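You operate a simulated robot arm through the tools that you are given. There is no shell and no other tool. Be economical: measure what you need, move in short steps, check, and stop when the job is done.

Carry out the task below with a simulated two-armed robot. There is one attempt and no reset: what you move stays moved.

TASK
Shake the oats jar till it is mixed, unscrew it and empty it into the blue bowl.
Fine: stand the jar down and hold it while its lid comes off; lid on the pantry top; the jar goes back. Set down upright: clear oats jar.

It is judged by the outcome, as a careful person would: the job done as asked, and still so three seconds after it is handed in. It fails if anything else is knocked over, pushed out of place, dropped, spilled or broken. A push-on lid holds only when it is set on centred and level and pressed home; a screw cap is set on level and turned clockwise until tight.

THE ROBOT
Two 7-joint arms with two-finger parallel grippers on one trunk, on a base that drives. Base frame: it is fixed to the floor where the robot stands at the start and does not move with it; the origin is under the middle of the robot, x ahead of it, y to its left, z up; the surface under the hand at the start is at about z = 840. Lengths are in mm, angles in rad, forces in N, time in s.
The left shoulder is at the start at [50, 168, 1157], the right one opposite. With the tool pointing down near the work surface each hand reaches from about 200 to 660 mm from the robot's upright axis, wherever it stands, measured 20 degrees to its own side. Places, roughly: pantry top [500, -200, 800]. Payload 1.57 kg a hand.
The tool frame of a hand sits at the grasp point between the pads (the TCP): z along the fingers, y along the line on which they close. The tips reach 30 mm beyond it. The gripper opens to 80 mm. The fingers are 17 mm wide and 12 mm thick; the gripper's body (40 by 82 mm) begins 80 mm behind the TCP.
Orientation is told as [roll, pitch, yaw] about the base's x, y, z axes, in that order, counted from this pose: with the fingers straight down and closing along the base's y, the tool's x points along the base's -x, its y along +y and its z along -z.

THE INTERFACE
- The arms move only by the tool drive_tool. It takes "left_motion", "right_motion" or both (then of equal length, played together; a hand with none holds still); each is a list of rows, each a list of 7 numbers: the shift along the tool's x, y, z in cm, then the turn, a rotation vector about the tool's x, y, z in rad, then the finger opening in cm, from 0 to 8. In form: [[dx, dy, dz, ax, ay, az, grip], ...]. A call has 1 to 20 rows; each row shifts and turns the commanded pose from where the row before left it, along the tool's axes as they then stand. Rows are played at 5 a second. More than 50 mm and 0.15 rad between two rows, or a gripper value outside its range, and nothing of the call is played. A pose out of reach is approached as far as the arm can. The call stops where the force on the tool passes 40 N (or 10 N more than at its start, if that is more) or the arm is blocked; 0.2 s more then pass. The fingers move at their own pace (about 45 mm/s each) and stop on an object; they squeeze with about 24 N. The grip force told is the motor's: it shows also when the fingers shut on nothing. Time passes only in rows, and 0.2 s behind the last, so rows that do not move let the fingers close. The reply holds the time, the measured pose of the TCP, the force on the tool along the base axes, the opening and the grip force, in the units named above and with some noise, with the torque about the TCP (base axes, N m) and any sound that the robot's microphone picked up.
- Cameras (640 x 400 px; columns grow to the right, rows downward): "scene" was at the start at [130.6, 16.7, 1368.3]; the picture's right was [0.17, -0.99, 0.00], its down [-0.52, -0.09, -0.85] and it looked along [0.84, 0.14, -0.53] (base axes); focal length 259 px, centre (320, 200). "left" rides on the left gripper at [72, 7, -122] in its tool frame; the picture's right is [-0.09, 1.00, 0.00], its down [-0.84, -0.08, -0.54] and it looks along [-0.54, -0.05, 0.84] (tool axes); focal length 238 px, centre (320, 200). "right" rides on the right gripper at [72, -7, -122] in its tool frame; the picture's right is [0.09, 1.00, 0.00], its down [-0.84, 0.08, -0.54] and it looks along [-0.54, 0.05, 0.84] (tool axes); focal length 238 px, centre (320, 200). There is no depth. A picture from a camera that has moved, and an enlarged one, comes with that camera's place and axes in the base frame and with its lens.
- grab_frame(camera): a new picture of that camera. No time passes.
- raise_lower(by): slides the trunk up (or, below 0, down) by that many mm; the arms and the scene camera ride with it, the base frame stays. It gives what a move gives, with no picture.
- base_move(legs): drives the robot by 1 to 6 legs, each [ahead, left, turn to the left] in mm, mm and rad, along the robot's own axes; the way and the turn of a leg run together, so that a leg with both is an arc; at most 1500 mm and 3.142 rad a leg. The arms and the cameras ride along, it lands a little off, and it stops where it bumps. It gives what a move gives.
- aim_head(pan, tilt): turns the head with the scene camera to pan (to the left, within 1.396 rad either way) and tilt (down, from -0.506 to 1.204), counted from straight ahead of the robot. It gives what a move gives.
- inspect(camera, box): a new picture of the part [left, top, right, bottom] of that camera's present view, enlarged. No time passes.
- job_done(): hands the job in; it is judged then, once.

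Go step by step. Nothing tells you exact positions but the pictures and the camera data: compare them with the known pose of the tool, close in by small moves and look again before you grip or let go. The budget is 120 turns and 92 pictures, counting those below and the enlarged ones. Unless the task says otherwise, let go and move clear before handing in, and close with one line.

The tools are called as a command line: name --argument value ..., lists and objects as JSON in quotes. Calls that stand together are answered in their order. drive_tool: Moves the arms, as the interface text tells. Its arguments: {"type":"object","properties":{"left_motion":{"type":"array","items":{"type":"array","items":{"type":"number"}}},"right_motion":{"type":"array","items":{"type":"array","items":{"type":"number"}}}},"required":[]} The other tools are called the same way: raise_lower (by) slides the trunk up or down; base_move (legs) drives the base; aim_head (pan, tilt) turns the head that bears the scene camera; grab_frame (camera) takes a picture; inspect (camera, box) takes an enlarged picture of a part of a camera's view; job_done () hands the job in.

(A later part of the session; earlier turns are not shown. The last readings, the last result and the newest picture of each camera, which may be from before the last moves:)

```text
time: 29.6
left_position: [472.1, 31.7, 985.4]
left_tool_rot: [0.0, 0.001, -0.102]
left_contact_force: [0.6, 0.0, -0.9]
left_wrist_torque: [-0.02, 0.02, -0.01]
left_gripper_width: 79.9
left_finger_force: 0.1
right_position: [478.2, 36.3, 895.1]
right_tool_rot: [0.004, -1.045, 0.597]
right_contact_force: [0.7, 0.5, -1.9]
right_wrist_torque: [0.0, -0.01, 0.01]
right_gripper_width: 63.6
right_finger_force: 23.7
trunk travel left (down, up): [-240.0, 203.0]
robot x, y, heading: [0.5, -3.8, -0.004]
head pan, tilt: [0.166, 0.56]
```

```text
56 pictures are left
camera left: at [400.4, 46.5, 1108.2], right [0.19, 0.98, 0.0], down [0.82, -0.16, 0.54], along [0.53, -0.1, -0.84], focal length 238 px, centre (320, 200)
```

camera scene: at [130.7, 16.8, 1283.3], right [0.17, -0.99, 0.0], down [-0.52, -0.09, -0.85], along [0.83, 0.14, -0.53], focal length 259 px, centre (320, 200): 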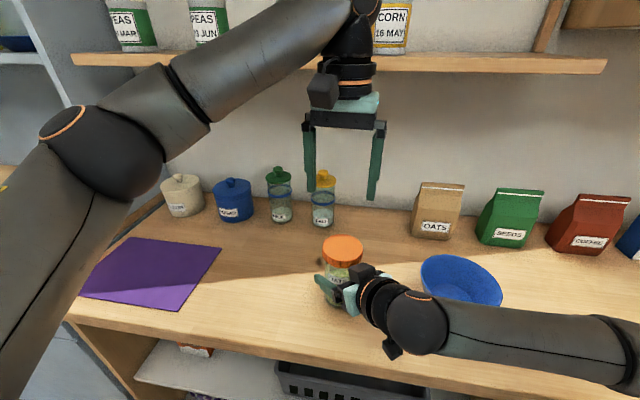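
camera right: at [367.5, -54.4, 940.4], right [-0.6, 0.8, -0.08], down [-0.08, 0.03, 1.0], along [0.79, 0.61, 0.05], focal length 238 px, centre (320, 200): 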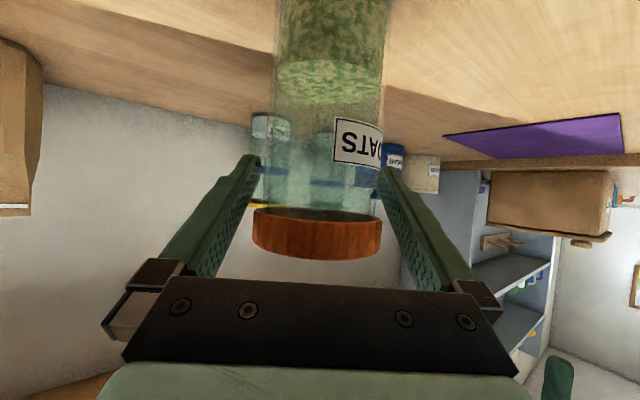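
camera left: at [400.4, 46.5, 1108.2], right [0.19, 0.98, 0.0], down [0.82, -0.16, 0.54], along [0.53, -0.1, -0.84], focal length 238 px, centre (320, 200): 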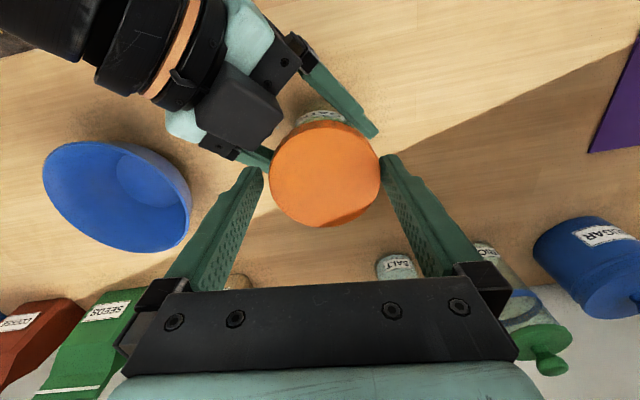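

I'll shift 2 mm to +y, close, and unscrew.

drive_tool --left_motion '[[0, 0.2, 0, 0, 0, 0, 8], [0, 0, 0, 0, 0, 0, 7.2], [0, 0, 0, 0, 0, 0, 6.5], [0, 0, 0, 0, 0, 0, 6], [0, 0, 0, 0, 0, 0, 6], [0, 0, 0, 0, 0, 0, 6], [0, 0, -0.01, 0, 0, -0.15, 6], [0, 0, -0.01, 0, 0, -0.15, 6], [0, 0, -0.01, 0, 0, -0.15, 6], [0, 0, -0.01, 0, 0, -0.15, 6], [0, 0, -0.01, 0, 0, -0.15, 6], [0, 0, -0.01, 0, 0, -0.15, 6], [0, 0, -0.01, 0, 0, -0.15, 6], [0, 0, -0.01, 0, 0, -0.15, 6], [0, 0, -0.01, 0, 0, -0.15, 6], [0, 0, 0, 0, 0, 0, 6]]'

inspect --camera "scene" --box '[264, 180, 440, 310]'

```text
time: 33.0
left_position: [472.4, 32.6, 986.7]
left_tool_rot: [-0.002, 0.004, 1.251]
left_contact_force: [-4.2, -11.5, 0.5]
left_wrist_torque: [-0.47, 0.1, -0.01]
left_gripper_width: 69.3
left_finger_force: 23.8
right_position: [477.6, 36.7, 894.8]
right_tool_rot: [0.002, -1.046, 0.601]
right_contact_force: [3.4, 12.0, -3.0]
right_wrist_torque: [-0.57, 0.3, -0.05]
right_gripper_width: 63.4
right_finger_force: 23.8
trunk travel left (down, up): [-240.0, 203.0]
robot x, y, heading: [4.5, 1.1, 0.001]
head pan, tilt: [0.166, 0.56]
```

```text
3.08 times, centred on (352, 245) of scene
camera zoom: at [130.8, 16.7, 1283.3], right [0.17, -0.99, 0.0], down [-0.52, -0.09, -0.85], along [0.83, 0.14, -0.53], focal length 797 px, centre (222, 62)
```

zoom: 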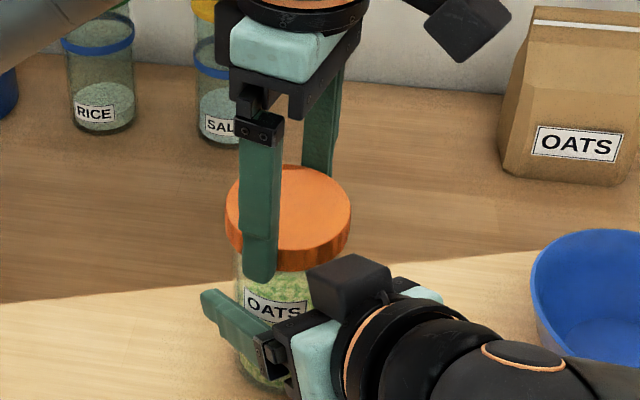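

I'll release, turn back and grip again.

drive_tool --left_motion '[[0, 0, 0, 0, 0, 0, 7.4], [0.08, 0, 0, 0, 0, 0, 8], [0, 0, 0, 0, 0, 0, 8], [0, 0, 0, 0, 0, 0.15, 8], [0, 0, 0, 0, 0, 0.15, 8], [0, 0, 0, 0, 0, 0.15, 8], [0, 0, 0, 0, 0, 0.15, 8], [0, 0, 0, 0, 0, 0.15, 8], [0, 0, 0, 0, 0, 0.15, 8], [0, 0, 0, 0, 0, 0.15, 8], [0, 0, 0, 0, 0, 0.15, 8], [0, 0, 0, 0, 0, 0.15, 8], [0, 0, 0, 0, 0, 0, 8], [0, 0, 0, 0, 0, 0, 7.2], [0, 0, 0, 0, 0, 0, 6.5], [0, 0, 0, 0, 0, 0, 6], [0, 0, 0, 0, 0, 0, 6], [0, 0, 0, 0, 0, 0, 6]]'

drive_tool --left_motion '[[0, 0, -0.01, 0, 0, -0.15, 6], [0, 0, -0.01, 0, 0, -0.15, 6], [0, 0, -0.01, 0, 0, -0.15, 6], [0, 0, -0.01, 0, 0, -0.15, 6], [0, 0, -0.01, 0, 0, -0.15, 6], [0, 0, -0.01, 0, 0, -0.15, 6], [0, 0, -0.01, 0, 0, -0.15, 6], [0, 0, -0.01, 0, 0, -0.15, 6], [0, 0, -0.01, 0, 0, -0.15, 6], [0, 0, 0, 0, 0, 0, 6]]'

inspect --camera "scene" --box '[264, 180, 440, 310]'

```text
time: 36.8
left_position: [472.2, 34.4, 987.0]
left_tool_rot: [0.0, 0.001, -0.096]
left_contact_force: [-0.4, 0.3, -0.3]
left_wrist_torque: [0.06, 0.03, 0.0]
left_gripper_width: 69.5
left_finger_force: 24.4
right_position: [478.4, 35.7, 895.3]
right_tool_rot: [0.004, -1.045, 0.599]
right_contact_force: [-0.6, 0.1, -3.0]
right_wrist_torque: [-0.07, -0.04, -0.02]
right_gripper_width: 63.4
right_finger_force: 23.8
trunk travel left (down, up): [-240.0, 203.0]
robot x, y, heading: [-2.8, 1.7, 0.002]
head pan, tilt: [0.166, 0.56]
```

```text
time: 39.0
left_position: [471.4, 32.1, 987.6]
left_tool_rot: [-0.003, 0.002, 1.252]
left_contact_force: [6.4, -11.9, 1.8]
left_wrist_torque: [-0.43, -0.34, -0.03]
left_gripper_width: 69.5
left_finger_force: 23.4
right_position: [476.9, 36.6, 895.6]
right_tool_rot: [0.0, -1.044, 0.602]
right_contact_force: [-6.2, 12.2, -4.5]
right_wrist_torque: [-0.72, -0.3, -0.05]
right_gripper_width: 63.4
right_finger_force: 23.4
trunk travel left (down, up): [-240.0, 203.0]
robot x, y, heading: [-2.8, 0.7, 0.0]
head pan, tilt: [0.166, 0.56]
```

```text
3.08 times, centred on (352, 245) of scene
camera zoom: at [130.8, 16.7, 1283.3], right [0.17, -0.99, 0.0], down [-0.52, -0.09, -0.85], along [0.83, 0.14, -0.53], focal length 797 px, centre (222, 62)
```

zoom: 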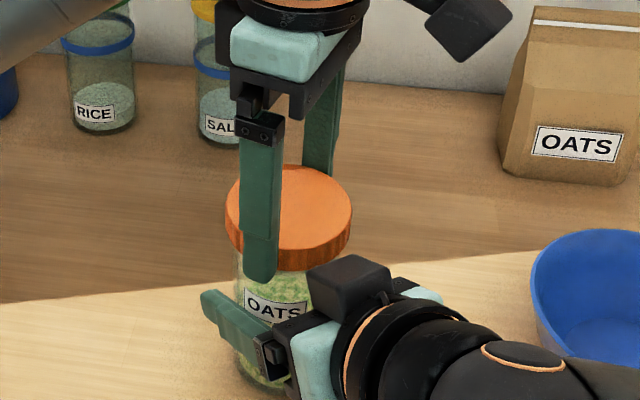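

I'll do another cycle, shifting 2.5 mm toward +x, where the side forces place the axis.

drive_tool --left_motion '[[0, 0, 0, 0, 0, 0, 7.4], [-0.08, -0.24, 0, 0, 0, 0, 8], [0, 0, 0, 0, 0, 0, 8], [0, 0, 0, 0, 0, 0.15, 8], [0, 0, 0, 0, 0, 0.15, 8], [0, 0, 0, 0, 0, 0.15, 8], [0, 0, 0, 0, 0, 0.15, 8], [0, 0, 0, 0, 0, 0.15, 8], [0, 0, 0, 0, 0, 0.15, 8], [0, 0, 0, 0, 0, 0.15, 8], [0, 0, 0, 0, 0, 0.15, 8], [0, 0, 0, 0, 0, 0.15, 8], [0, 0, 0, 0, 0, 0, 8], [0, 0, 0, 0, 0, 0, 7.2], [0, 0, 0, 0, 0, 0, 6.5], [0, 0, 0, 0, 0, 0, 6], [0, 0, 0, 0, 0, 0, 6], [0, 0, 0, 0, 0, 0, 6]]'

drive_tool --left_motion '[[0, 0, -0.01, 0, 0, -0.15, 6], [0, 0, -0.01, 0, 0, -0.15, 6], [0, 0, -0.01, 0, 0, -0.15, 6], [0, 0, -0.01, 0, 0, -0.15, 6], [0, 0, -0.01, 0, 0, -0.15, 6], [0, 0, -0.01, 0, 0, -0.15, 6], [0, 0, -0.01, 0, 0, -0.15, 6], [0, 0, -0.01, 0, 0, -0.15, 6], [0, 0, -0.01, 0, 0, -0.15, 6], [0, 0, 0, 0, 0, 0, 6]]'

inspect --camera "scene" --box '[264, 180, 440, 310]'

```text
time: 42.8
left_position: [473.6, 32.9, 988.2]
left_tool_rot: [-0.003, 0.0, -0.098]
left_contact_force: [-1.3, -7.9, 0.5]
left_wrist_torque: [-0.21, 0.09, 0.01]
left_gripper_width: 69.3
left_finger_force: 24.0
right_position: [477.9, 34.9, 895.6]
right_tool_rot: [0.003, -1.047, 0.6]
right_contact_force: [1.5, 8.9, -2.2]
right_wrist_torque: [-0.53, 0.11, -0.03]
right_gripper_width: 63.4
right_finger_force: 23.9
trunk travel left (down, up): [-240.0, 203.0]
robot x, y, heading: [3.3, -2.9, 0.005]
head pan, tilt: [0.166, 0.56]
```

```text
time: 45.0
left_position: [473.8, 34.1, 988.9]
left_tool_rot: [0.0, 0.002, 1.253]
left_contact_force: [0.4, -0.5, 0.8]
left_wrist_torque: [0.0, 0.03, 0.03]
left_gripper_width: 69.3
left_finger_force: 23.6
right_position: [479.6, 34.9, 894.8]
right_tool_rot: [0.003, -1.045, 0.597]
right_contact_force: [-0.3, -1.4, -1.9]
right_wrist_torque: [-0.01, -0.04, 0.0]
right_gripper_width: 63.1
right_finger_force: 24.2
trunk travel left (down, up): [-240.0, 203.0]
robot x, y, heading: [-3.1, 1.5, 0.002]
head pan, tilt: [0.166, 0.56]
```

```text
3.08 times, centred on (352, 245) of scene
camera zoom: at [130.8, 16.7, 1283.3], right [0.17, -0.99, 0.0], down [-0.52, -0.09, -0.85], along [0.83, 0.14, -0.53], focal length 797 px, centre (222, 62)
```

zoom: 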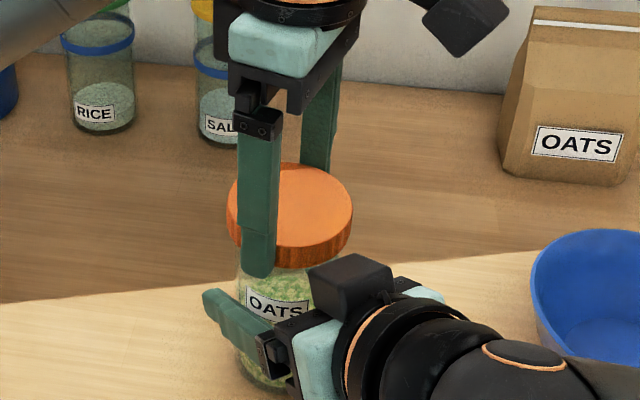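

The side forces vanished, so the lid may be free. I'll test with a small lift.

drive_tool --left_motion '[[0, 0, -0.2, 0, 0, 0, 6], [0, 0, -0.2, 0, 0, 0, 6], [0, 0, 0, 0, 0, 0, 6]]'

inspect --camera "scene" --box '[264, 180, 440, 310]'

```text
time: 45.8
left_position: [474.3, 33.3, 993.7]
left_tool_rot: [-0.001, 0.0, 1.252]
left_contact_force: [1.0, -0.3, -0.8]
left_wrist_torque: [0.0, -0.01, -0.01]
left_gripper_width: 68.9
left_finger_force: 23.8
right_position: [477.8, 34.7, 894.7]
right_tool_rot: [0.003, -1.047, 0.599]
right_contact_force: [0.1, -0.6, -2.7]
right_wrist_torque: [0.02, -0.02, -0.01]
right_gripper_width: 63.2
right_finger_force: 23.7
trunk travel left (down, up): [-240.0, 203.0]
robot x, y, heading: [3.1, 1.4, -0.0]
head pan, tilt: [0.166, 0.56]
```

```text
3.08 times, centred on (352, 245) of scene
camera zoom: at [130.7, 16.7, 1283.3], right [0.17, -0.99, 0.0], down [-0.52, -0.09, -0.85], along [0.83, 0.14, -0.53], focal length 797 px, centre (222, 62)
```

zoom: 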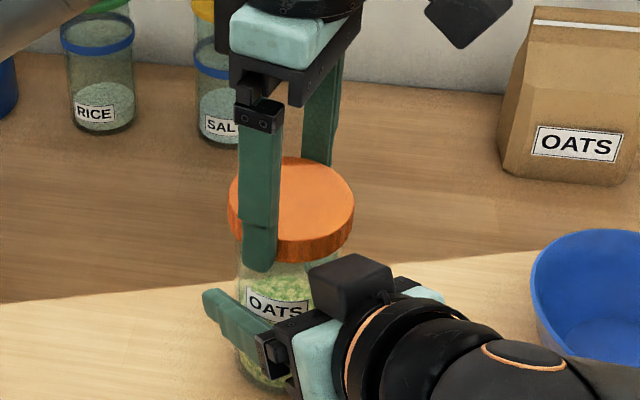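

The lid came up with no force, so it's off. I'll lift it clear.

drive_tool --left_motion '[[0, 0, -1.0, 0, 0, 0, 6], [0, 0, -2, 0, 0, 0, 6], [0, 0, -3, 0, 0, 0, 6], [0, 0, -3, 0, 0, 0, 6], [0, 0, 0, 0, 0, 0, 6]]'

grab_frame --camera "scene"

```text
time: 47.0
left_position: [472.1, 32.9, 1082.5]
left_tool_rot: [0.001, 0.002, 1.252]
left_contact_force: [0.5, -0.3, 0.1]
left_wrist_torque: [-0.01, 0.0, 0.02]
left_gripper_width: 69.1
left_finger_force: 23.7
right_position: [478.6, 35.8, 893.7]
right_tool_rot: [0.004, -1.046, 0.6]
right_contact_force: [-0.1, 0.5, -1.4]
right_wrist_torque: [0.04, -0.01, 0.01]
right_gripper_width: 63.4
right_finger_force: 24.2
trunk travel left (down, up): [-240.0, 203.0]
robot x, y, heading: [0.5, 2.0, 0.005]
head pan, tilt: [0.166, 0.56]
```

```text
51 pictures are left
camera scene: at [130.8, 16.8, 1283.3], right [0.17, -0.99, 0.0], down [-0.52, -0.09, -0.85], along [0.83, 0.14, -0.53], focal length 259 px, centre (320, 200)
```

scene: 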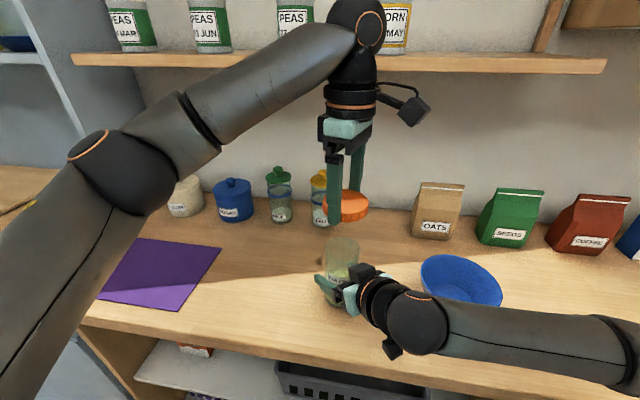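

The lid is clear. I'll turn the left hand back and carry the lid left to open worktop at about (480, 190).

drive_tool --left_motion '[[0, 0, 0, 0, 0, 0.15, 6], [0, 0, 0, 0, 0, 0.15, 6], [0, 0, 0, 0, 0, 0.15, 6], [0, 0, 0, 0, 0, 0.15, 6], [0, 0, 0, 0, 0, 0.15, 6], [0, 0, 0, 0, 0, 0.15, 6], [0, 0, 0, 0, 0, 0.15, 6], [0, 0, 0, 0, 0, 0.15, 6], [0, 4, 0, 0, 0, 0, 6], [0, 4, 0, 0, 0, 0, 6], [0, 4, 0, 0, 0, 0, 6], [0, 4, 0, 0, 0, 0, 6], [0, 0, 4, 0, 0, 0, 6], [0, 0, 4, 0, 0, 0, 6], [0, 0, 4, 0, 0, 0, 6], [0, 0, 4, 0, 0, 0, 6], [0, 0, 2, 0, 0, 0, 6], [0, 0, 0, 0, 0, 0, 6]]'

grab_frame --camera "scene"

grab_frame --camera "left"

```text
time: 50.8
left_position: [461.1, 191.7, 901.7]
left_tool_rot: [-0.001, 0.002, 0.049]
left_contact_force: [1.2, 0.6, -0.3]
left_wrist_torque: [0.04, 0.0, 0.05]
left_gripper_width: 69.3
left_finger_force: 23.5
right_position: [477.1, 35.5, 894.9]
right_tool_rot: [0.006, -1.044, 0.599]
right_contact_force: [0.6, -1.0, -2.1]
right_wrist_torque: [0.01, -0.02, 0.02]
right_gripper_width: 63.1
right_finger_force: 24.1
trunk travel left (down, up): [-240.0, 203.0]
robot x, y, heading: [-2.9, 1.1, 0.003]
head pan, tilt: [0.166, 0.56]
```

```text
50 pictures are left
camera scene: at [130.7, 16.8, 1283.3], right [0.17, -0.99, 0.0], down [-0.52, -0.09, -0.85], along [0.83, 0.14, -0.53], focal length 259 px, centre (320, 200)
```

scene: 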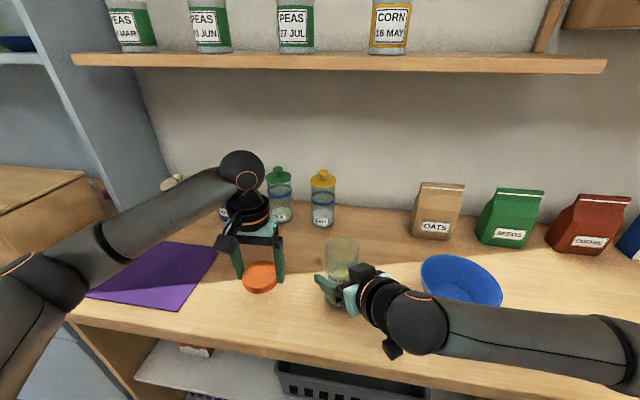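

```text
49 pictures are left
camera left: at [389.7, 195.0, 1024.2], right [0.04, 1.0, 0.0], down [0.84, -0.03, 0.54], along [0.54, -0.02, -0.84], focal length 238 px, centre (320, 200)
```

left: 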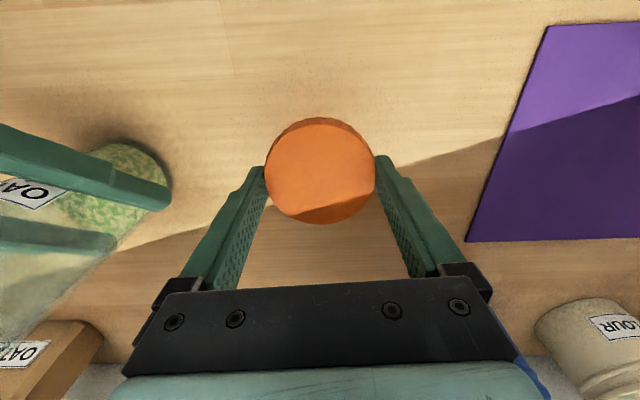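

Now I'll lower the lid slowly until it touches.

drive_tool --left_motion '[[0, 0, 1.2, 0, 0, 0, 6], [0, 0, 0.6, 0, 0, 0, 6], [0, 0, 0.3, 0, 0, 0, 6], [0, 0, 0.2, 0, 0, 0, 6], [0, 0, 0, 0, 0, 0, 6]]'

```text
time: 52.0
left_position: [463.9, 191.7, 878.4]
left_tool_rot: [0.0, 0.001, 0.051]
left_contact_force: [0.2, 0.5, -0.5]
left_wrist_torque: [0.02, -0.02, 0.0]
left_gripper_width: 69.0
left_finger_force: 24.6
right_position: [478.7, 34.8, 895.5]
right_tool_rot: [0.004, -1.046, 0.599]
right_contact_force: [0.2, -0.3, -2.4]
right_wrist_torque: [0.01, 0.01, -0.02]
right_gripper_width: 63.3
right_finger_force: 24.0
trunk travel left (down, up): [-240.0, 203.0]
robot x, y, heading: [0.3, -0.7, -0.002]
head pan, tilt: [0.166, 0.56]
```

drive_tool --left_motion '[[0, 0, 0.2, 0, 0, 0, 6], [0, 0, 0.2, 0, 0, 0, 6], [0, 0, 0, 0, 0, 0, 6]]'

inspect --camera "scene" --box '[200, 220, 320, 310]'

```text
time: 52.8
left_position: [464.9, 193.0, 875.7]
left_tool_rot: [0.0, 0.0, 0.053]
left_contact_force: [0.6, 0.2, -0.1]
left_wrist_torque: [-0.02, 0.01, 0.0]
left_gripper_width: 69.1
left_finger_force: 23.5
right_position: [478.4, 34.9, 895.2]
right_tool_rot: [0.005, -1.045, 0.6]
right_contact_force: [0.7, -0.1, -2.5]
right_wrist_torque: [0.0, 0.0, 0.01]
right_gripper_width: 63.1
right_finger_force: 24.1
trunk travel left (down, up): [-240.0, 203.0]
robot x, y, heading: [-1.8, 0.3, -0.001]
head pan, tilt: [0.166, 0.56]
```

```text
4.44 times, centred on (260, 265) of scene
camera zoom: at [130.7, 16.8, 1283.3], right [0.17, -0.99, 0.0], down [-0.52, -0.09, -0.85], along [0.83, 0.14, -0.53], focal length 1151 px, centre (587, -89)
```

zoom: 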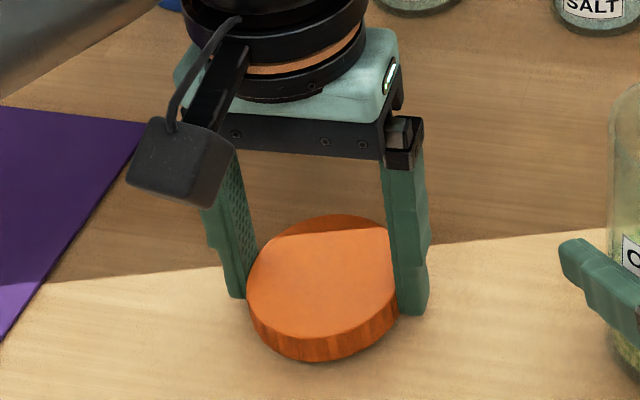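

drive_tool --left_motion '[[0, 0, 0.2, 0, 0, 0, 6], [0, 0, 0.2, 0, 0, 0, 6], [0, 0, 0, 0, 0, 0, 6]]'

```text
time: 53.6
left_position: [465.5, 192.4, 870.6]
left_tool_rot: [0.002, 0.001, 0.051]
left_contact_force: [0.6, 0.4, -0.3]
left_wrist_torque: [0.01, 0.04, -0.01]
left_gripper_width: 69.3
left_finger_force: 24.0
right_position: [478.3, 35.0, 894.2]
right_tool_rot: [0.004, -1.046, 0.599]
right_contact_force: [-0.2, 0.1, -2.1]
right_wrist_torque: [0.0, 0.01, -0.01]
right_gripper_width: 63.2
right_finger_force: 24.0
trunk travel left (down, up): [-240.0, 203.0]
robot x, y, heading: [4.3, -4.6, 0.003]
head pan, tilt: [0.166, 0.56]
```

drive_tool --left_motion '[[0, 0, 0.1, 0, 0, 0, 6], [0, 0, 0.1, 0, 0, 0, 6], [0, 0, 0.1, 0, 0, 0, 6], [0, 0, 0, 0, 0, 0, 6]]'

inspect --camera "scene" --box '[200, 220, 320, 310]'

```text
time: 54.6
left_position: [465.8, 193.3, 869.6]
left_tool_rot: [0.001, -0.003, 0.051]
left_contact_force: [-0.5, 1.9, 12.9]
left_wrist_torque: [0.53, 0.11, -0.14]
left_gripper_width: 69.1
left_finger_force: 24.4
right_position: [477.3, 34.4, 895.8]
right_tool_rot: [0.003, -1.047, 0.6]
right_contact_force: [0.2, -1.0, -2.2]
right_wrist_torque: [-0.02, 0.0, -0.03]
right_gripper_width: 63.1
right_finger_force: 24.0
trunk travel left (down, up): [-240.0, 203.0]
robot x, y, heading: [0.0, -2.1, -0.002]
head pan, tilt: [0.166, 0.56]
```

```text
4.44 times, centred on (260, 265) of scene
camera zoom: at [129.8, 16.5, 1283.6], right [0.17, -0.99, 0.0], down [-0.52, -0.09, -0.85], along [0.84, 0.14, -0.53], focal length 1151 px, centre (587, -89)
```

zoom: 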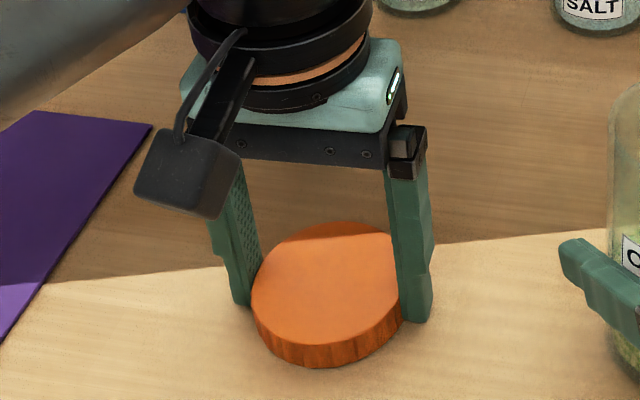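

Touched down with 13 N. I'll ease 1 mm up, release the lid and lift away.

drive_tool --left_motion '[[0, 0, -0.1, 0, 0, 0, 6], [0, 0, 0, 0, 0, 0, 7], [0, 0, 0, 0, 0, 0, 8], [0, 0, 0, 0, 0, 0, 8], [0, 0, -2, 0, 0, 0, 8], [0, 0, -4, 0, 0, 0, 8], [0, 0, -4, 0, 0, 0, 8], [0, 0, -4, 0, 0, 0, 8], [0, 0, 0, 0, 0, 0, 8]]'

grab_frame --camera "scene"

grab_frame --camera "left"

```text
time: 56.6
left_position: [464.7, 193.5, 1009.1]
left_tool_rot: [-0.001, -0.001, 0.051]
left_contact_force: [0.4, -0.7, -0.7]
left_wrist_torque: [0.01, 0.02, 0.01]
left_gripper_width: 80.2
left_finger_force: 0.2
right_position: [477.8, 35.6, 894.7]
right_tool_rot: [0.003, -1.045, 0.599]
right_contact_force: [0.8, 0.1, -2.5]
right_wrist_torque: [0.01, -0.02, 0.02]
right_gripper_width: 63.1
right_finger_force: 24.1
trunk travel left (down, up): [-240.0, 203.0]
robot x, y, heading: [2.3, -2.3, -0.0]
head pan, tilt: [0.166, 0.56]
```

```text
46 pictures are left
camera scene: at [130.7, 16.8, 1283.3], right [0.17, -0.99, 0.0], down [-0.52, -0.09, -0.85], along [0.83, 0.14, -0.53], focal length 259 px, centre (320, 200)
```

scene: 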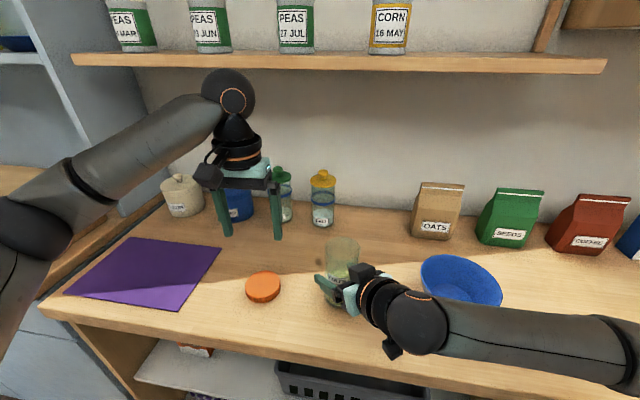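

```text
45 pictures are left
camera left: at [393.5, 197.0, 1132.4], right [0.04, 1.0, 0.0], down [0.84, -0.03, 0.54], along [0.54, -0.02, -0.84], focal length 238 px, centre (320, 200)
```

left: 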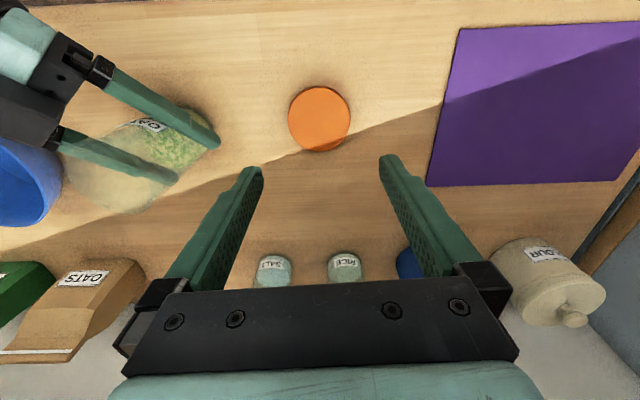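

The lid lies flat on the worktop. The right hand still holds the open jar. I'll lift it gently, 120 mm, and carry it upright to the bowl.

drive_tool --right_motion '[[-0.87, 0, -0.5, 0, 0, 0, 4], [-1.73, 0, -1.0, 0, 0, 0, 4], [-1.73, 0, -1.0, 0, 0, 0, 4], [-1.73, 0, -1.0, 0, 0, 0, 4], [-1.73, 0, -1.0, 0, 0, 0, 4], [-1.73, 0, -1.0, 0, 0, 0, 4], [-0.87, 0, -0.5, 0, 0, 0, 4], [0.24, -1.19, -0.41, 0, 0, 0, 4], [0.475, -2.38, -0.82, 0, 0, 0, 4], [0.475, -2.38, -0.82, 0, 0, 0, 4], [0.475, -2.38, -0.82, 0, 0, 0, 4], [0.475, -2.38, -0.82, 0, 0, 0, 4], [0.475, -2.38, -0.82, 0, 0, 0, 4], [0.475, -2.38, -0.82, 0, 0, 0, 4], [0.475, -2.38, -0.82, 0, 0, 0, 4], [0.475, -2.38, -0.82, 0, 0, 0, 4], [0.475, -2.38, -0.82, 0, 0, 0, 4], [0.24, -1.19, -0.41, 0, 0, 0, 4], [0, 0, 0, 0, 0, 0, 4]]'

grab_frame --camera "scene"

grab_frame --camera "right"

grab_frame --camera "left"

```text
time: 60.6
left_position: [464.7, 192.4, 1009.9]
left_tool_rot: [-0.001, -0.001, 0.05]
left_contact_force: [0.6, -0.2, -0.3]
left_wrist_torque: [0.0, 0.01, 0.01]
left_gripper_width: 79.9
left_finger_force: 0.0
right_position: [533.0, -216.6, 1016.1]
right_tool_rot: [0.003, -1.048, 0.6]
right_contact_force: [-0.6, -0.1, -2.1]
right_wrist_torque: [0.01, -0.01, -0.03]
right_gripper_width: 63.0
right_finger_force: 24.6
trunk travel left (down, up): [-240.0, 203.0]
robot x, y, heading: [0.6, -2.2, 0.002]
head pan, tilt: [0.166, 0.56]
```

```text
44 pictures are left
camera scene: at [130.8, 16.7, 1283.3], right [0.17, -0.99, 0.0], down [-0.52, -0.09, -0.85], along [0.83, 0.14, -0.53], focal length 259 px, centre (320, 200)
```

scene: 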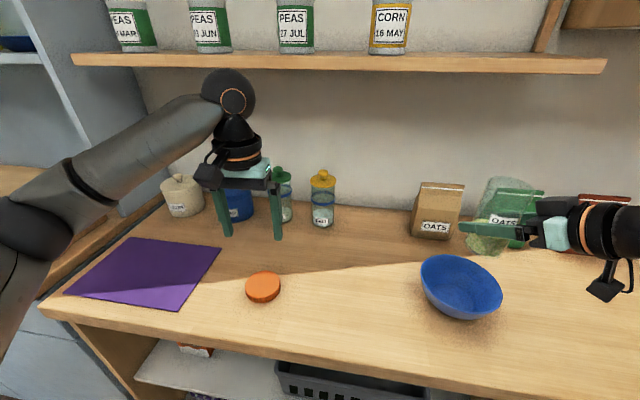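

```text
43 pictures are left
camera right: at [419.1, -302.7, 1012.6], right [-0.6, 0.8, -0.08], down [-0.08, 0.03, 1.0], along [0.79, 0.61, 0.05], focal length 238 px, centre (320, 200)
```

right: 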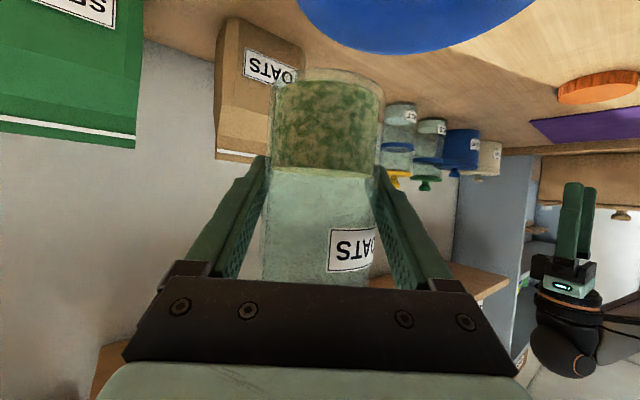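

```text
42 pictures are left
camera left: at [393.5, 196.8, 1132.1], right [0.04, 1.0, 0.0], down [0.84, -0.03, 0.54], along [0.54, -0.02, -0.84], focal length 238 px, centre (320, 200)
```

left: 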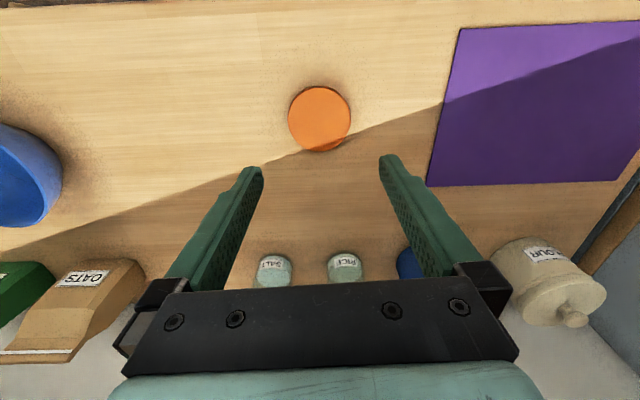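

The jar is upright near the bowl. I'll measure the bowl's rim more exactly before pouring.

inspect --camera "scene" --box '[400, 225, 528, 335]'

```text
3.64 times, centred on (464, 280) of scene
camera zoom: at [130.8, 16.7, 1283.3], right [0.17, -0.99, 0.0], down [-0.52, -0.09, -0.85], along [0.83, 0.14, -0.53], focal length 942 px, centre (-204, -91)
```

zoom: 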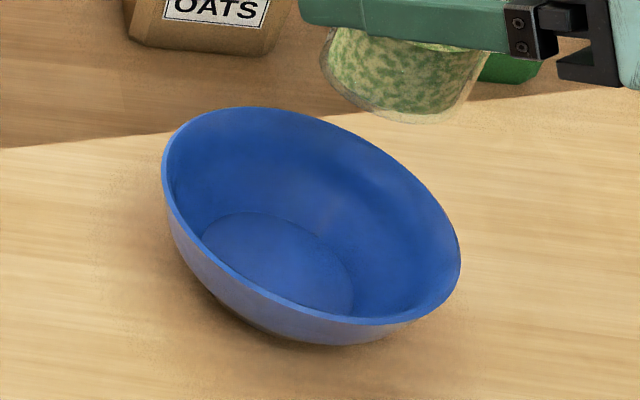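

The bowl is centred at about (498, -189), with its rim near z = 893. I'll level the hand and start rolling the jar left over the bowl, still below the spilling angle.

drive_tool --right_motion '[[0, 0, 0, 0, -0.1, 0, 4], [0, 0, 0, 0, -0.1, 0, 4], [0, 0, 0, 0, -0.1, 0, 4], [0, 0, 0, 0, -0.1, 0, 4], [0, 0, 0, 0, -0.12, 0, 4], [0, 0, 0, 0, 0, -0.15, 4], [0, 0, 0, 0, 0, -0.15, 4], [0, 0, 0, 0, 0, -0.15, 4], [0, 0, 0, 0, 0, -0.15, 4], [0, 0, 0, 0, 0, -0.15, 4], [0, 0, 0, 0, 0, 0, 4]]'

grab_frame --camera "scene"

grab_frame --camera "right"

```text
time: 63.0
left_position: [465.3, 191.7, 1010.0]
left_tool_rot: [0.0, 0.001, 0.052]
left_contact_force: [-0.1, -0.4, -0.4]
left_wrist_torque: [-0.02, 0.0, 0.01]
left_gripper_width: 80.0
left_finger_force: 0.1
right_position: [534.2, -215.9, 1013.6]
right_tool_rot: [-1.563, -0.82, 2.169]
right_contact_force: [0.0, -0.3, -2.1]
right_wrist_torque: [0.03, 0.0, -0.02]
right_gripper_width: 63.0
right_finger_force: 24.3
trunk travel left (down, up): [-240.0, 203.0]
robot x, y, heading: [0.6, 0.5, -0.001]
head pan, tilt: [0.166, 0.56]
```

```text
40 pictures are left
camera scene: at [130.8, 16.7, 1283.3], right [0.17, -0.99, 0.0], down [-0.52, -0.09, -0.85], along [0.83, 0.14, -0.53], focal length 259 px, centre (320, 200)
```

scene: 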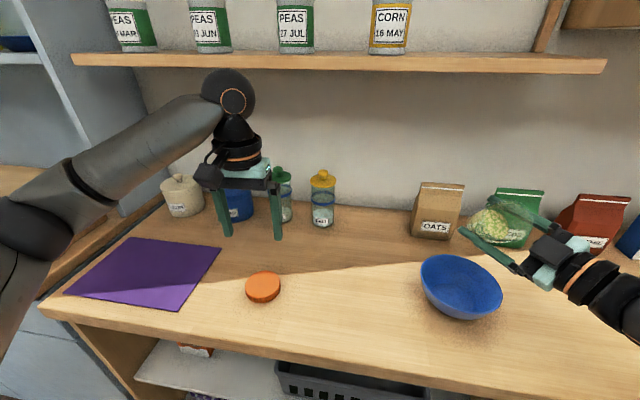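

```text
39 pictures are left
camera right: at [463.5, -330.0, 964.7], right [-0.38, 0.55, -0.75], down [-0.8, 0.21, 0.56], along [0.47, 0.81, 0.36], focal length 238 px, centre (320, 200)
```

right: 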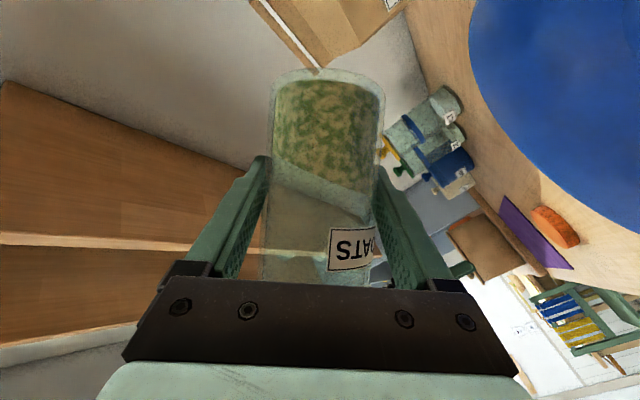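

The roll works. I'll lower 28 mm, shift 15 mm forward to centre the mouth, then roll on to about 140° of tilt to pour.

drive_tool --right_motion '[[1.17, 0.8, 0.76, 0, 0, 0, 4], [1.17, 0.8, 0.76, 0, 0, 0, 4], [0, 0, 0, 0, 0, -0.1, 4], [0, 0, 0, 0, 0, -0.1, 4], [0, 0, 0, 0, 0, -0.1, 4], [0, 0, 0, 0, 0, -0.1, 4], [0, 0, 0, 0, 0, -0.1, 4], [0, 0, 0, 0, 0, -0.1, 4], [0, 0, 0, 0, 0, -0.1, 4], [0, 0, 0, 0, 0, 0, 4], [0, 0, 0, 0, 0, 0, 4]]'

inspect --camera "scene" --box '[368, 160, 592, 340]'

```text
time: 65.4
left_position: [465.3, 192.9, 1010.0]
left_tool_rot: [0.0, 0.0, 0.051]
left_contact_force: [-0.1, 0.5, 1.0]
left_wrist_torque: [0.02, 0.01, -0.02]
left_gripper_width: 80.0
left_finger_force: 0.1
right_position: [561.4, -241.3, 1147.1]
right_tool_rot: [-1.554, -0.134, 2.169]
right_contact_force: [0.0, -0.5, -1.5]
right_wrist_torque: [0.0, 0.0, 0.0]
right_gripper_width: 63.0
right_finger_force: 24.0
right hand out of reach, approached as far as the arm can: row 4, 5, 6, 7, 8, 9
trunk travel left (down, up): [-240.0, 203.0]
robot x, y, heading: [-3.5, 0.6, -0.003]
head pan, tilt: [0.166, 0.56]
```

```text
2.22 times, centred on (480, 250) of scene
camera zoom: at [130.8, 16.6, 1283.3], right [0.17, -0.99, 0.0], down [-0.52, -0.09, -0.85], along [0.83, 0.14, -0.53], focal length 576 px, centre (-36, 89)
```

zoom: 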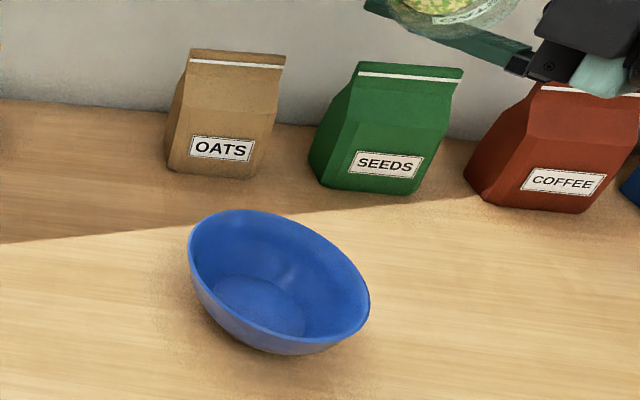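

The roll ran out of reach and the hand drifted up, though nothing seems spilled. I'll roll back right away.

drive_tool --right_motion '[[0, 0, 0, 0, 0, 0.1, 4], [0, 0, 0, 0, 0, 0.1, 4], [0, 0, 0, 0, 0, 0.1, 4], [0, 0, 0, 0, 0, 0.1, 4], [0, 0, 0, 0, 0, 0.1, 4], [0, 0, 0, 0, 0, 0.1, 4], [0, 0, 0, 0, 0, 0.1, 4], [0, 0, 0, 0, 0, 0, 4]]'

grab_frame --camera "scene"

grab_frame --camera "right"

```text
time: 67.2
left_position: [465.8, 192.9, 1010.1]
left_tool_rot: [0.0, 0.0, 0.051]
left_contact_force: [0.0, 0.1, 0.2]
left_wrist_torque: [0.02, 0.0, -0.01]
left_gripper_width: 79.9
left_finger_force: 0.0
right_position: [560.3, -243.4, 1148.1]
right_tool_rot: [-1.564, -0.823, 2.165]
right_contact_force: [0.1, 0.5, -1.9]
right_wrist_torque: [0.0, 0.0, 0.0]
right_gripper_width: 63.1
right_finger_force: 24.0
trunk travel left (down, up): [-240.0, 203.0]
robot x, y, heading: [1.2, 1.1, 0.001]
head pan, tilt: [0.166, 0.56]
```

```text
37 pictures are left
camera scene: at [130.8, 16.7, 1283.3], right [0.17, -0.99, 0.0], down [-0.52, -0.09, -0.85], along [0.83, 0.14, -0.53], focal length 259 px, centre (320, 200)
```

scene: 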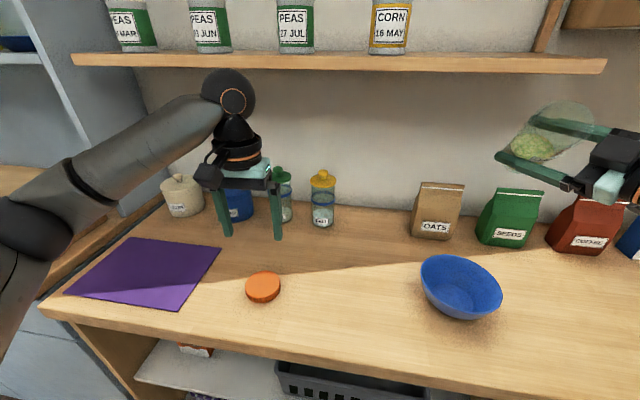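

```text
36 pictures are left
camera right: at [490.9, -357.2, 1099.0], right [-0.38, 0.55, -0.74], down [-0.8, 0.21, 0.56], along [0.47, 0.81, 0.36], focal length 238 px, centre (320, 200)
```

right: 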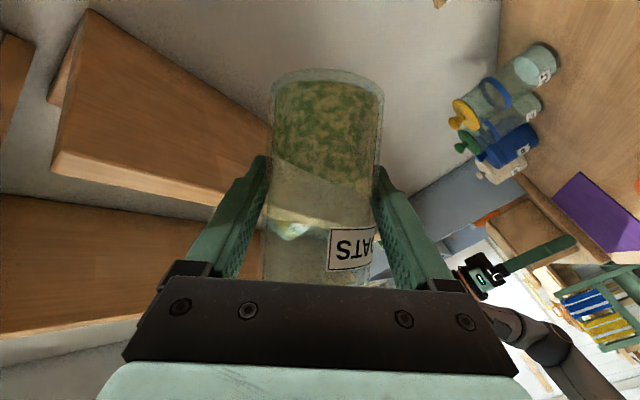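

The oats are still in the jar. I'll bring it back toward upright and move to a pose where I can roll the other way over the bowl.

drive_tool --right_motion '[[0, 0, 0, 0, 0, 0.1, 4], [0, 0, 0, 0, 0, 0.15, 4], [0, 0, 0, 0, 0, 0.15, 4], [0, 0, 0, 0, 0, 0.15, 4], [0, 0, 0, 0, 0, 0.15, 4], [0, 0, 0, 0, 0, 0.05, 4], [1.0, 0.9, 0.1, 0, 0, 0, 4], [1.5, 1.4, 0.1, 0, 0, 0, 4], [1.5, 1.4, 0.1, 0, 0, 0, 4], [0, 0, 0, 0, 0, 0, 4]]'

grab_frame --camera "scene"

```text
time: 69.4
left_position: [464.6, 193.7, 1010.1]
left_tool_rot: [-0.001, 0.0, 0.049]
left_contact_force: [-0.2, -0.4, -0.1]
left_wrist_torque: [0.0, -0.01, 0.02]
left_gripper_width: 79.8
left_finger_force: 0.1
right_position: [541.6, -211.2, 1109.4]
right_tool_rot: [0.367, -1.566, 0.233]
right_contact_force: [-0.8, -0.4, -2.0]
right_wrist_torque: [0.0, -0.02, -0.02]
right_gripper_width: 63.1
right_finger_force: 24.4
trunk travel left (down, up): [-240.0, 203.0]
robot x, y, heading: [-2.8, -0.8, -0.003]
head pan, tilt: [0.166, 0.56]
```

```text
35 pictures are left
camera scene: at [130.7, 16.7, 1283.3], right [0.17, -0.99, 0.0], down [-0.52, -0.09, -0.85], along [0.83, 0.14, -0.53], focal length 259 px, centre (320, 200)
```

scene: 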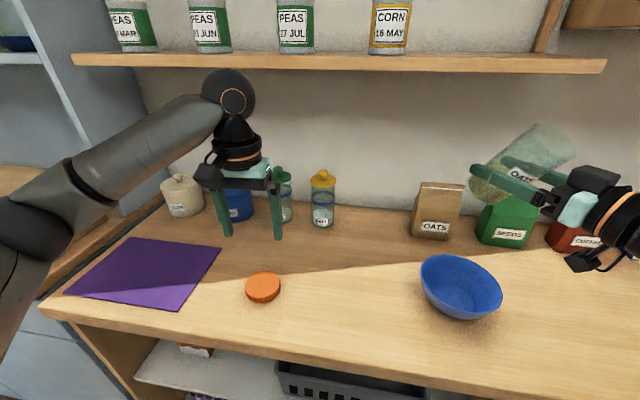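

The orientation is restored. Next I'll move down to (500, -140), with the mouth over the near side of the bowl for the opposite roll.

drive_tool --right_motion '[[1.33, 1.17, 0.08, 0, 0, 0, 4], [1.33, 1.17, 0.08, 0, 0, 0, 4], [1.33, 1.17, 0.08, 0, 0, 0, 4], [1.33, 1.17, 0.08, 0, 0, 0, 4], [1.33, 1.17, 0.08, 0, 0, 0, 4], [1.33, 1.17, 0.08, 0, 0, 0, 4], [1.33, 1.17, 0.08, 0, 0, 0, 4], [0, 0, 0, 0, 0, 0.15, 4], [0, 0, 0, 0, 0, 0.15, 4], [0, 0, 0, 0, 0, 0.15, 4], [0, 0, 0, 0, 0, 0.15, 4], [0, 0, 0, 0, 0, 0, 4]]'

grab_frame --camera "scene"

```text
time: 72.0
left_position: [466.0, 193.2, 1009.8]
left_tool_rot: [-0.001, 0.0, 0.051]
left_contact_force: [-0.6, 0.3, -0.1]
left_wrist_torque: [-0.02, -0.03, -0.01]
left_gripper_width: 80.1
left_finger_force: 0.0
right_position: [499.8, -140.8, 1016.4]
right_tool_rot: [1.56, -0.966, -0.963]
right_contact_force: [0.5, -0.9, -2.2]
right_wrist_torque: [0.01, -0.02, -0.02]
right_gripper_width: 63.2
right_finger_force: 23.5
trunk travel left (down, up): [-240.0, 203.0]
robot x, y, heading: [1.6, 0.6, -0.002]
head pan, tilt: [0.166, 0.56]
```

```text
34 pictures are left
camera scene: at [130.7, 16.7, 1283.3], right [0.17, -0.99, 0.0], down [-0.52, -0.09, -0.85], along [0.83, 0.14, -0.53], focal length 259 px, centre (320, 200)
```

scene: 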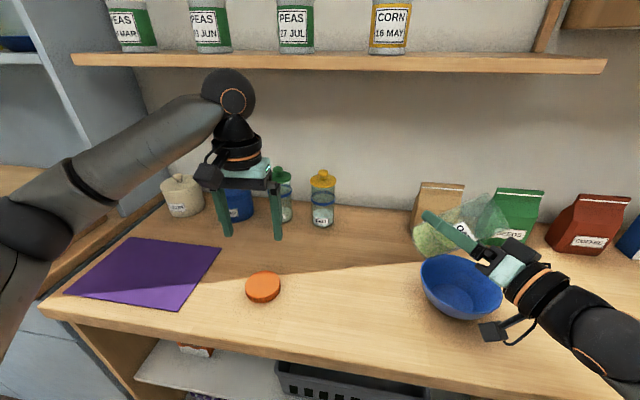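

Reach is fine here. I'll lower 25 mm and roll a little further as a check; the mouth is over the middle of the bowl.

drive_tool --right_motion '[[1.17, -0.5, 0.17, 0, 0, 0, 4], [1.17, -0.5, 0.17, 0, 0, 0, 4], [0, 0, 0, 0, 0, 0.1, 4], [0, 0, 0, 0, 0, 0.1, 4], [0, 0, 0, 0, 0, 0.1, 4], [0, 0, 0, 0, 0, 0, 4]]'

inspect --camera "scene" --box '[368, 160, 592, 340]'

```text
time: 73.4
left_position: [465.7, 193.0, 1010.4]
left_tool_rot: [0.0, -0.001, 0.051]
left_contact_force: [0.0, -0.7, -0.3]
left_wrist_torque: [-0.01, 0.0, 0.01]
left_gripper_width: 80.1
left_finger_force: 0.1
right_position: [500.6, -134.7, 990.3]
right_tool_rot: [1.565, -0.669, -0.967]
right_contact_force: [-0.2, -0.5, -2.2]
right_wrist_torque: [0.01, -0.02, 0.02]
right_gripper_width: 63.0
right_finger_force: 24.1
trunk travel left (down, up): [-240.0, 203.0]
robot x, y, heading: [0.5, -1.2, -0.0]
head pan, tilt: [0.166, 0.56]
```

```text
2.22 times, centred on (480, 250) of scene
camera zoom: at [130.7, 16.7, 1283.3], right [0.17, -0.99, 0.0], down [-0.52, -0.09, -0.85], along [0.83, 0.14, -0.53], focal length 576 px, centre (-36, 89)
```

zoom: 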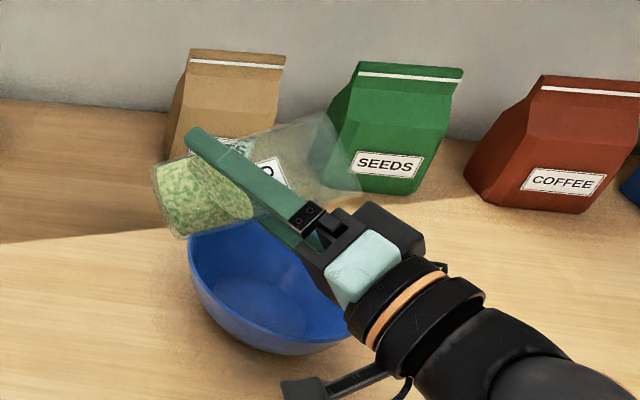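

Good. I'll continue the roll gradually.

drive_tool --right_motion '[[0, 0, 0, 0, 0, 0.1, 4], [0, 0, 0, 0, 0, 0.1, 4], [0, 0, 0, 0, 0, 0.1, 4], [0, 0, 0, 0, 0, 0.1, 4], [0, 0, 0, 0, 0, 0, 4]]'

drive_tool --right_motion '[[0, 0, 0, 0, 0, 0.1, 4], [0, 0, 0, 0, 0, 0.1, 4], [0, 0, 0, 0, 0, 0.1, 4], [0, 0, 0, 0, 0, 0, 4]]'

inspect --camera "scene" --box '[368, 160, 592, 340]'

```text
time: 74.6
left_position: [465.4, 193.7, 1008.9]
left_tool_rot: [-0.001, -0.001, 0.051]
left_contact_force: [-0.2, -0.1, -0.3]
left_wrist_torque: [0.0, 0.03, -0.04]
left_gripper_width: 80.1
left_finger_force: 0.0
right_position: [498.7, -133.4, 989.6]
right_tool_rot: [1.566, -0.267, -0.97]
right_contact_force: [-0.6, 1.2, -2.2]
right_wrist_torque: [0.02, 0.03, 0.0]
right_gripper_width: 63.0
right_finger_force: 23.8
trunk travel left (down, up): [-240.0, 203.0]
robot x, y, heading: [-1.7, 4.0, -0.001]
head pan, tilt: [0.166, 0.56]
```

```text
time: 75.6
left_position: [465.0, 191.8, 1009.5]
left_tool_rot: [0.0, -0.001, 0.05]
left_contact_force: [0.8, -0.4, 0.7]
left_wrist_torque: [0.0, -0.01, 0.01]
left_gripper_width: 80.0
left_finger_force: 0.1
right_position: [499.9, -135.3, 989.1]
right_tool_rot: [1.566, 0.033, -0.972]
right_contact_force: [0.1, 0.8, -1.6]
right_wrist_torque: [0.0, -0.02, 0.0]
right_gripper_width: 62.9
right_finger_force: 23.6
trunk travel left (down, up): [-240.0, 203.0]
robot x, y, heading: [0.1, -0.9, -0.0]
head pan, tilt: [0.166, 0.56]
```

```text
2.22 times, centred on (480, 250) of scene
camera zoom: at [130.7, 16.7, 1283.3], right [0.17, -0.99, 0.0], down [-0.52, -0.09, -0.85], along [0.83, 0.14, -0.53], focal length 576 px, centre (-36, 89)
```

zoom: 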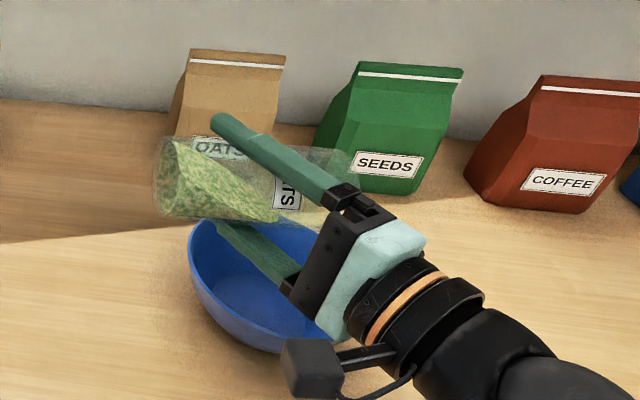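

At about 91° of tilt, flow is about to begin. I'll shift the jar 15 mm to +y to allow for throw, and continue rolling.

drive_tool --right_motion '[[1.24, 0, 0.85, 0, 0, 0, 4], [0, 0, 0, 0, 0, 0.08, 4], [0, 0, 0, 0, 0, 0.08, 4], [0, 0, 0, 0, 0, 0.08, 4], [0, 0, 0, 0, 0, 0.08, 4], [0, 0, 0, 0, 0, 0.08, 4], [0, 0, 0, 0, 0, 0, 4]]'

inspect --camera "scene" --box '[368, 160, 592, 340]'

```text
time: 77.2
left_position: [465.1, 192.0, 1008.8]
left_tool_rot: [0.0, 0.0, 0.051]
left_contact_force: [-0.3, 0.5, 0.0]
left_wrist_torque: [0.01, 0.01, -0.02]
left_gripper_width: 80.0
left_finger_force: 0.1
right_position: [499.1, -119.3, 989.7]
right_tool_rot: [1.566, 0.43, -0.972]
right_contact_force: [-0.7, 0.5, -2.2]
right_wrist_torque: [0.01, -0.02, -0.02]
right_gripper_width: 63.1
right_finger_force: 24.0
trunk travel left (down, up): [-240.0, 203.0]
robot x, y, heading: [-0.9, -2.4, -0.002]
head pan, tilt: [0.166, 0.56]
```

```text
2.22 times, centred on (480, 250) of scene
camera zoom: at [130.7, 16.7, 1283.3], right [0.17, -0.99, 0.0], down [-0.52, -0.09, -0.85], along [0.83, 0.14, -0.53], focal length 576 px, centre (-36, 89)
```

zoom: 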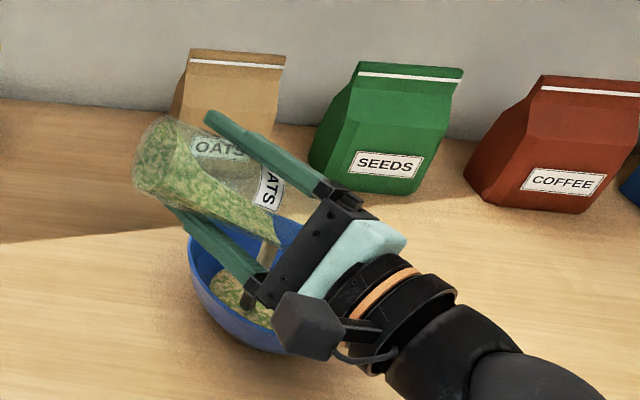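

The oats are pouring into the bowl. I'll continue slowly.

drive_tool --right_motion '[[0, 0, 0, 0, 0, 0.05, 4], [0, 0, 0, 0, 0, 0.05, 4], [0, 0, 0, 0, 0, 0.05, 4], [0, 0, 0, 0, 0, 0.05, 4], [0, 0, 0, 0, 0, 0.05, 4], [0, 0, 0, 0, 0, 0.05, 4], [0, 0, 0, 0, 0, 0, 4], [0, 0, 0, 0, 0, 0, 4]]'

inspect --camera "scene" --box '[368, 160, 592, 340]'

```text
time: 79.0
left_position: [465.8, 193.1, 1009.4]
left_tool_rot: [-0.001, 0.0, 0.051]
left_contact_force: [-0.2, 0.1, 0.4]
left_wrist_torque: [-0.04, 0.0, 0.01]
left_gripper_width: 79.9
left_finger_force: 0.1
right_position: [498.8, -120.0, 991.0]
right_tool_rot: [1.566, 0.731, -0.975]
right_contact_force: [0.4, 0.0, -2.0]
right_wrist_torque: [0.03, 0.01, 0.03]
right_gripper_width: 62.9
right_finger_force: 23.8
trunk travel left (down, up): [-240.0, 203.0]
robot x, y, heading: [-1.2, 0.9, -0.004]
head pan, tilt: [0.166, 0.56]
```

```text
2.22 times, centred on (480, 250) of scene
camera zoom: at [130.7, 16.7, 1283.3], right [0.17, -0.99, 0.0], down [-0.52, -0.09, -0.85], along [0.83, 0.14, -0.53], focal length 576 px, centre (-36, 89)
```

zoom: 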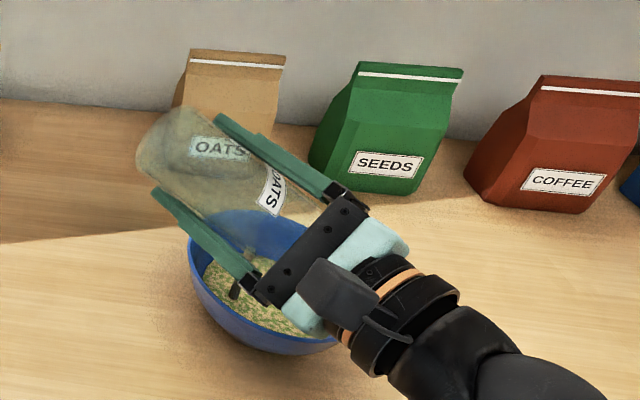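

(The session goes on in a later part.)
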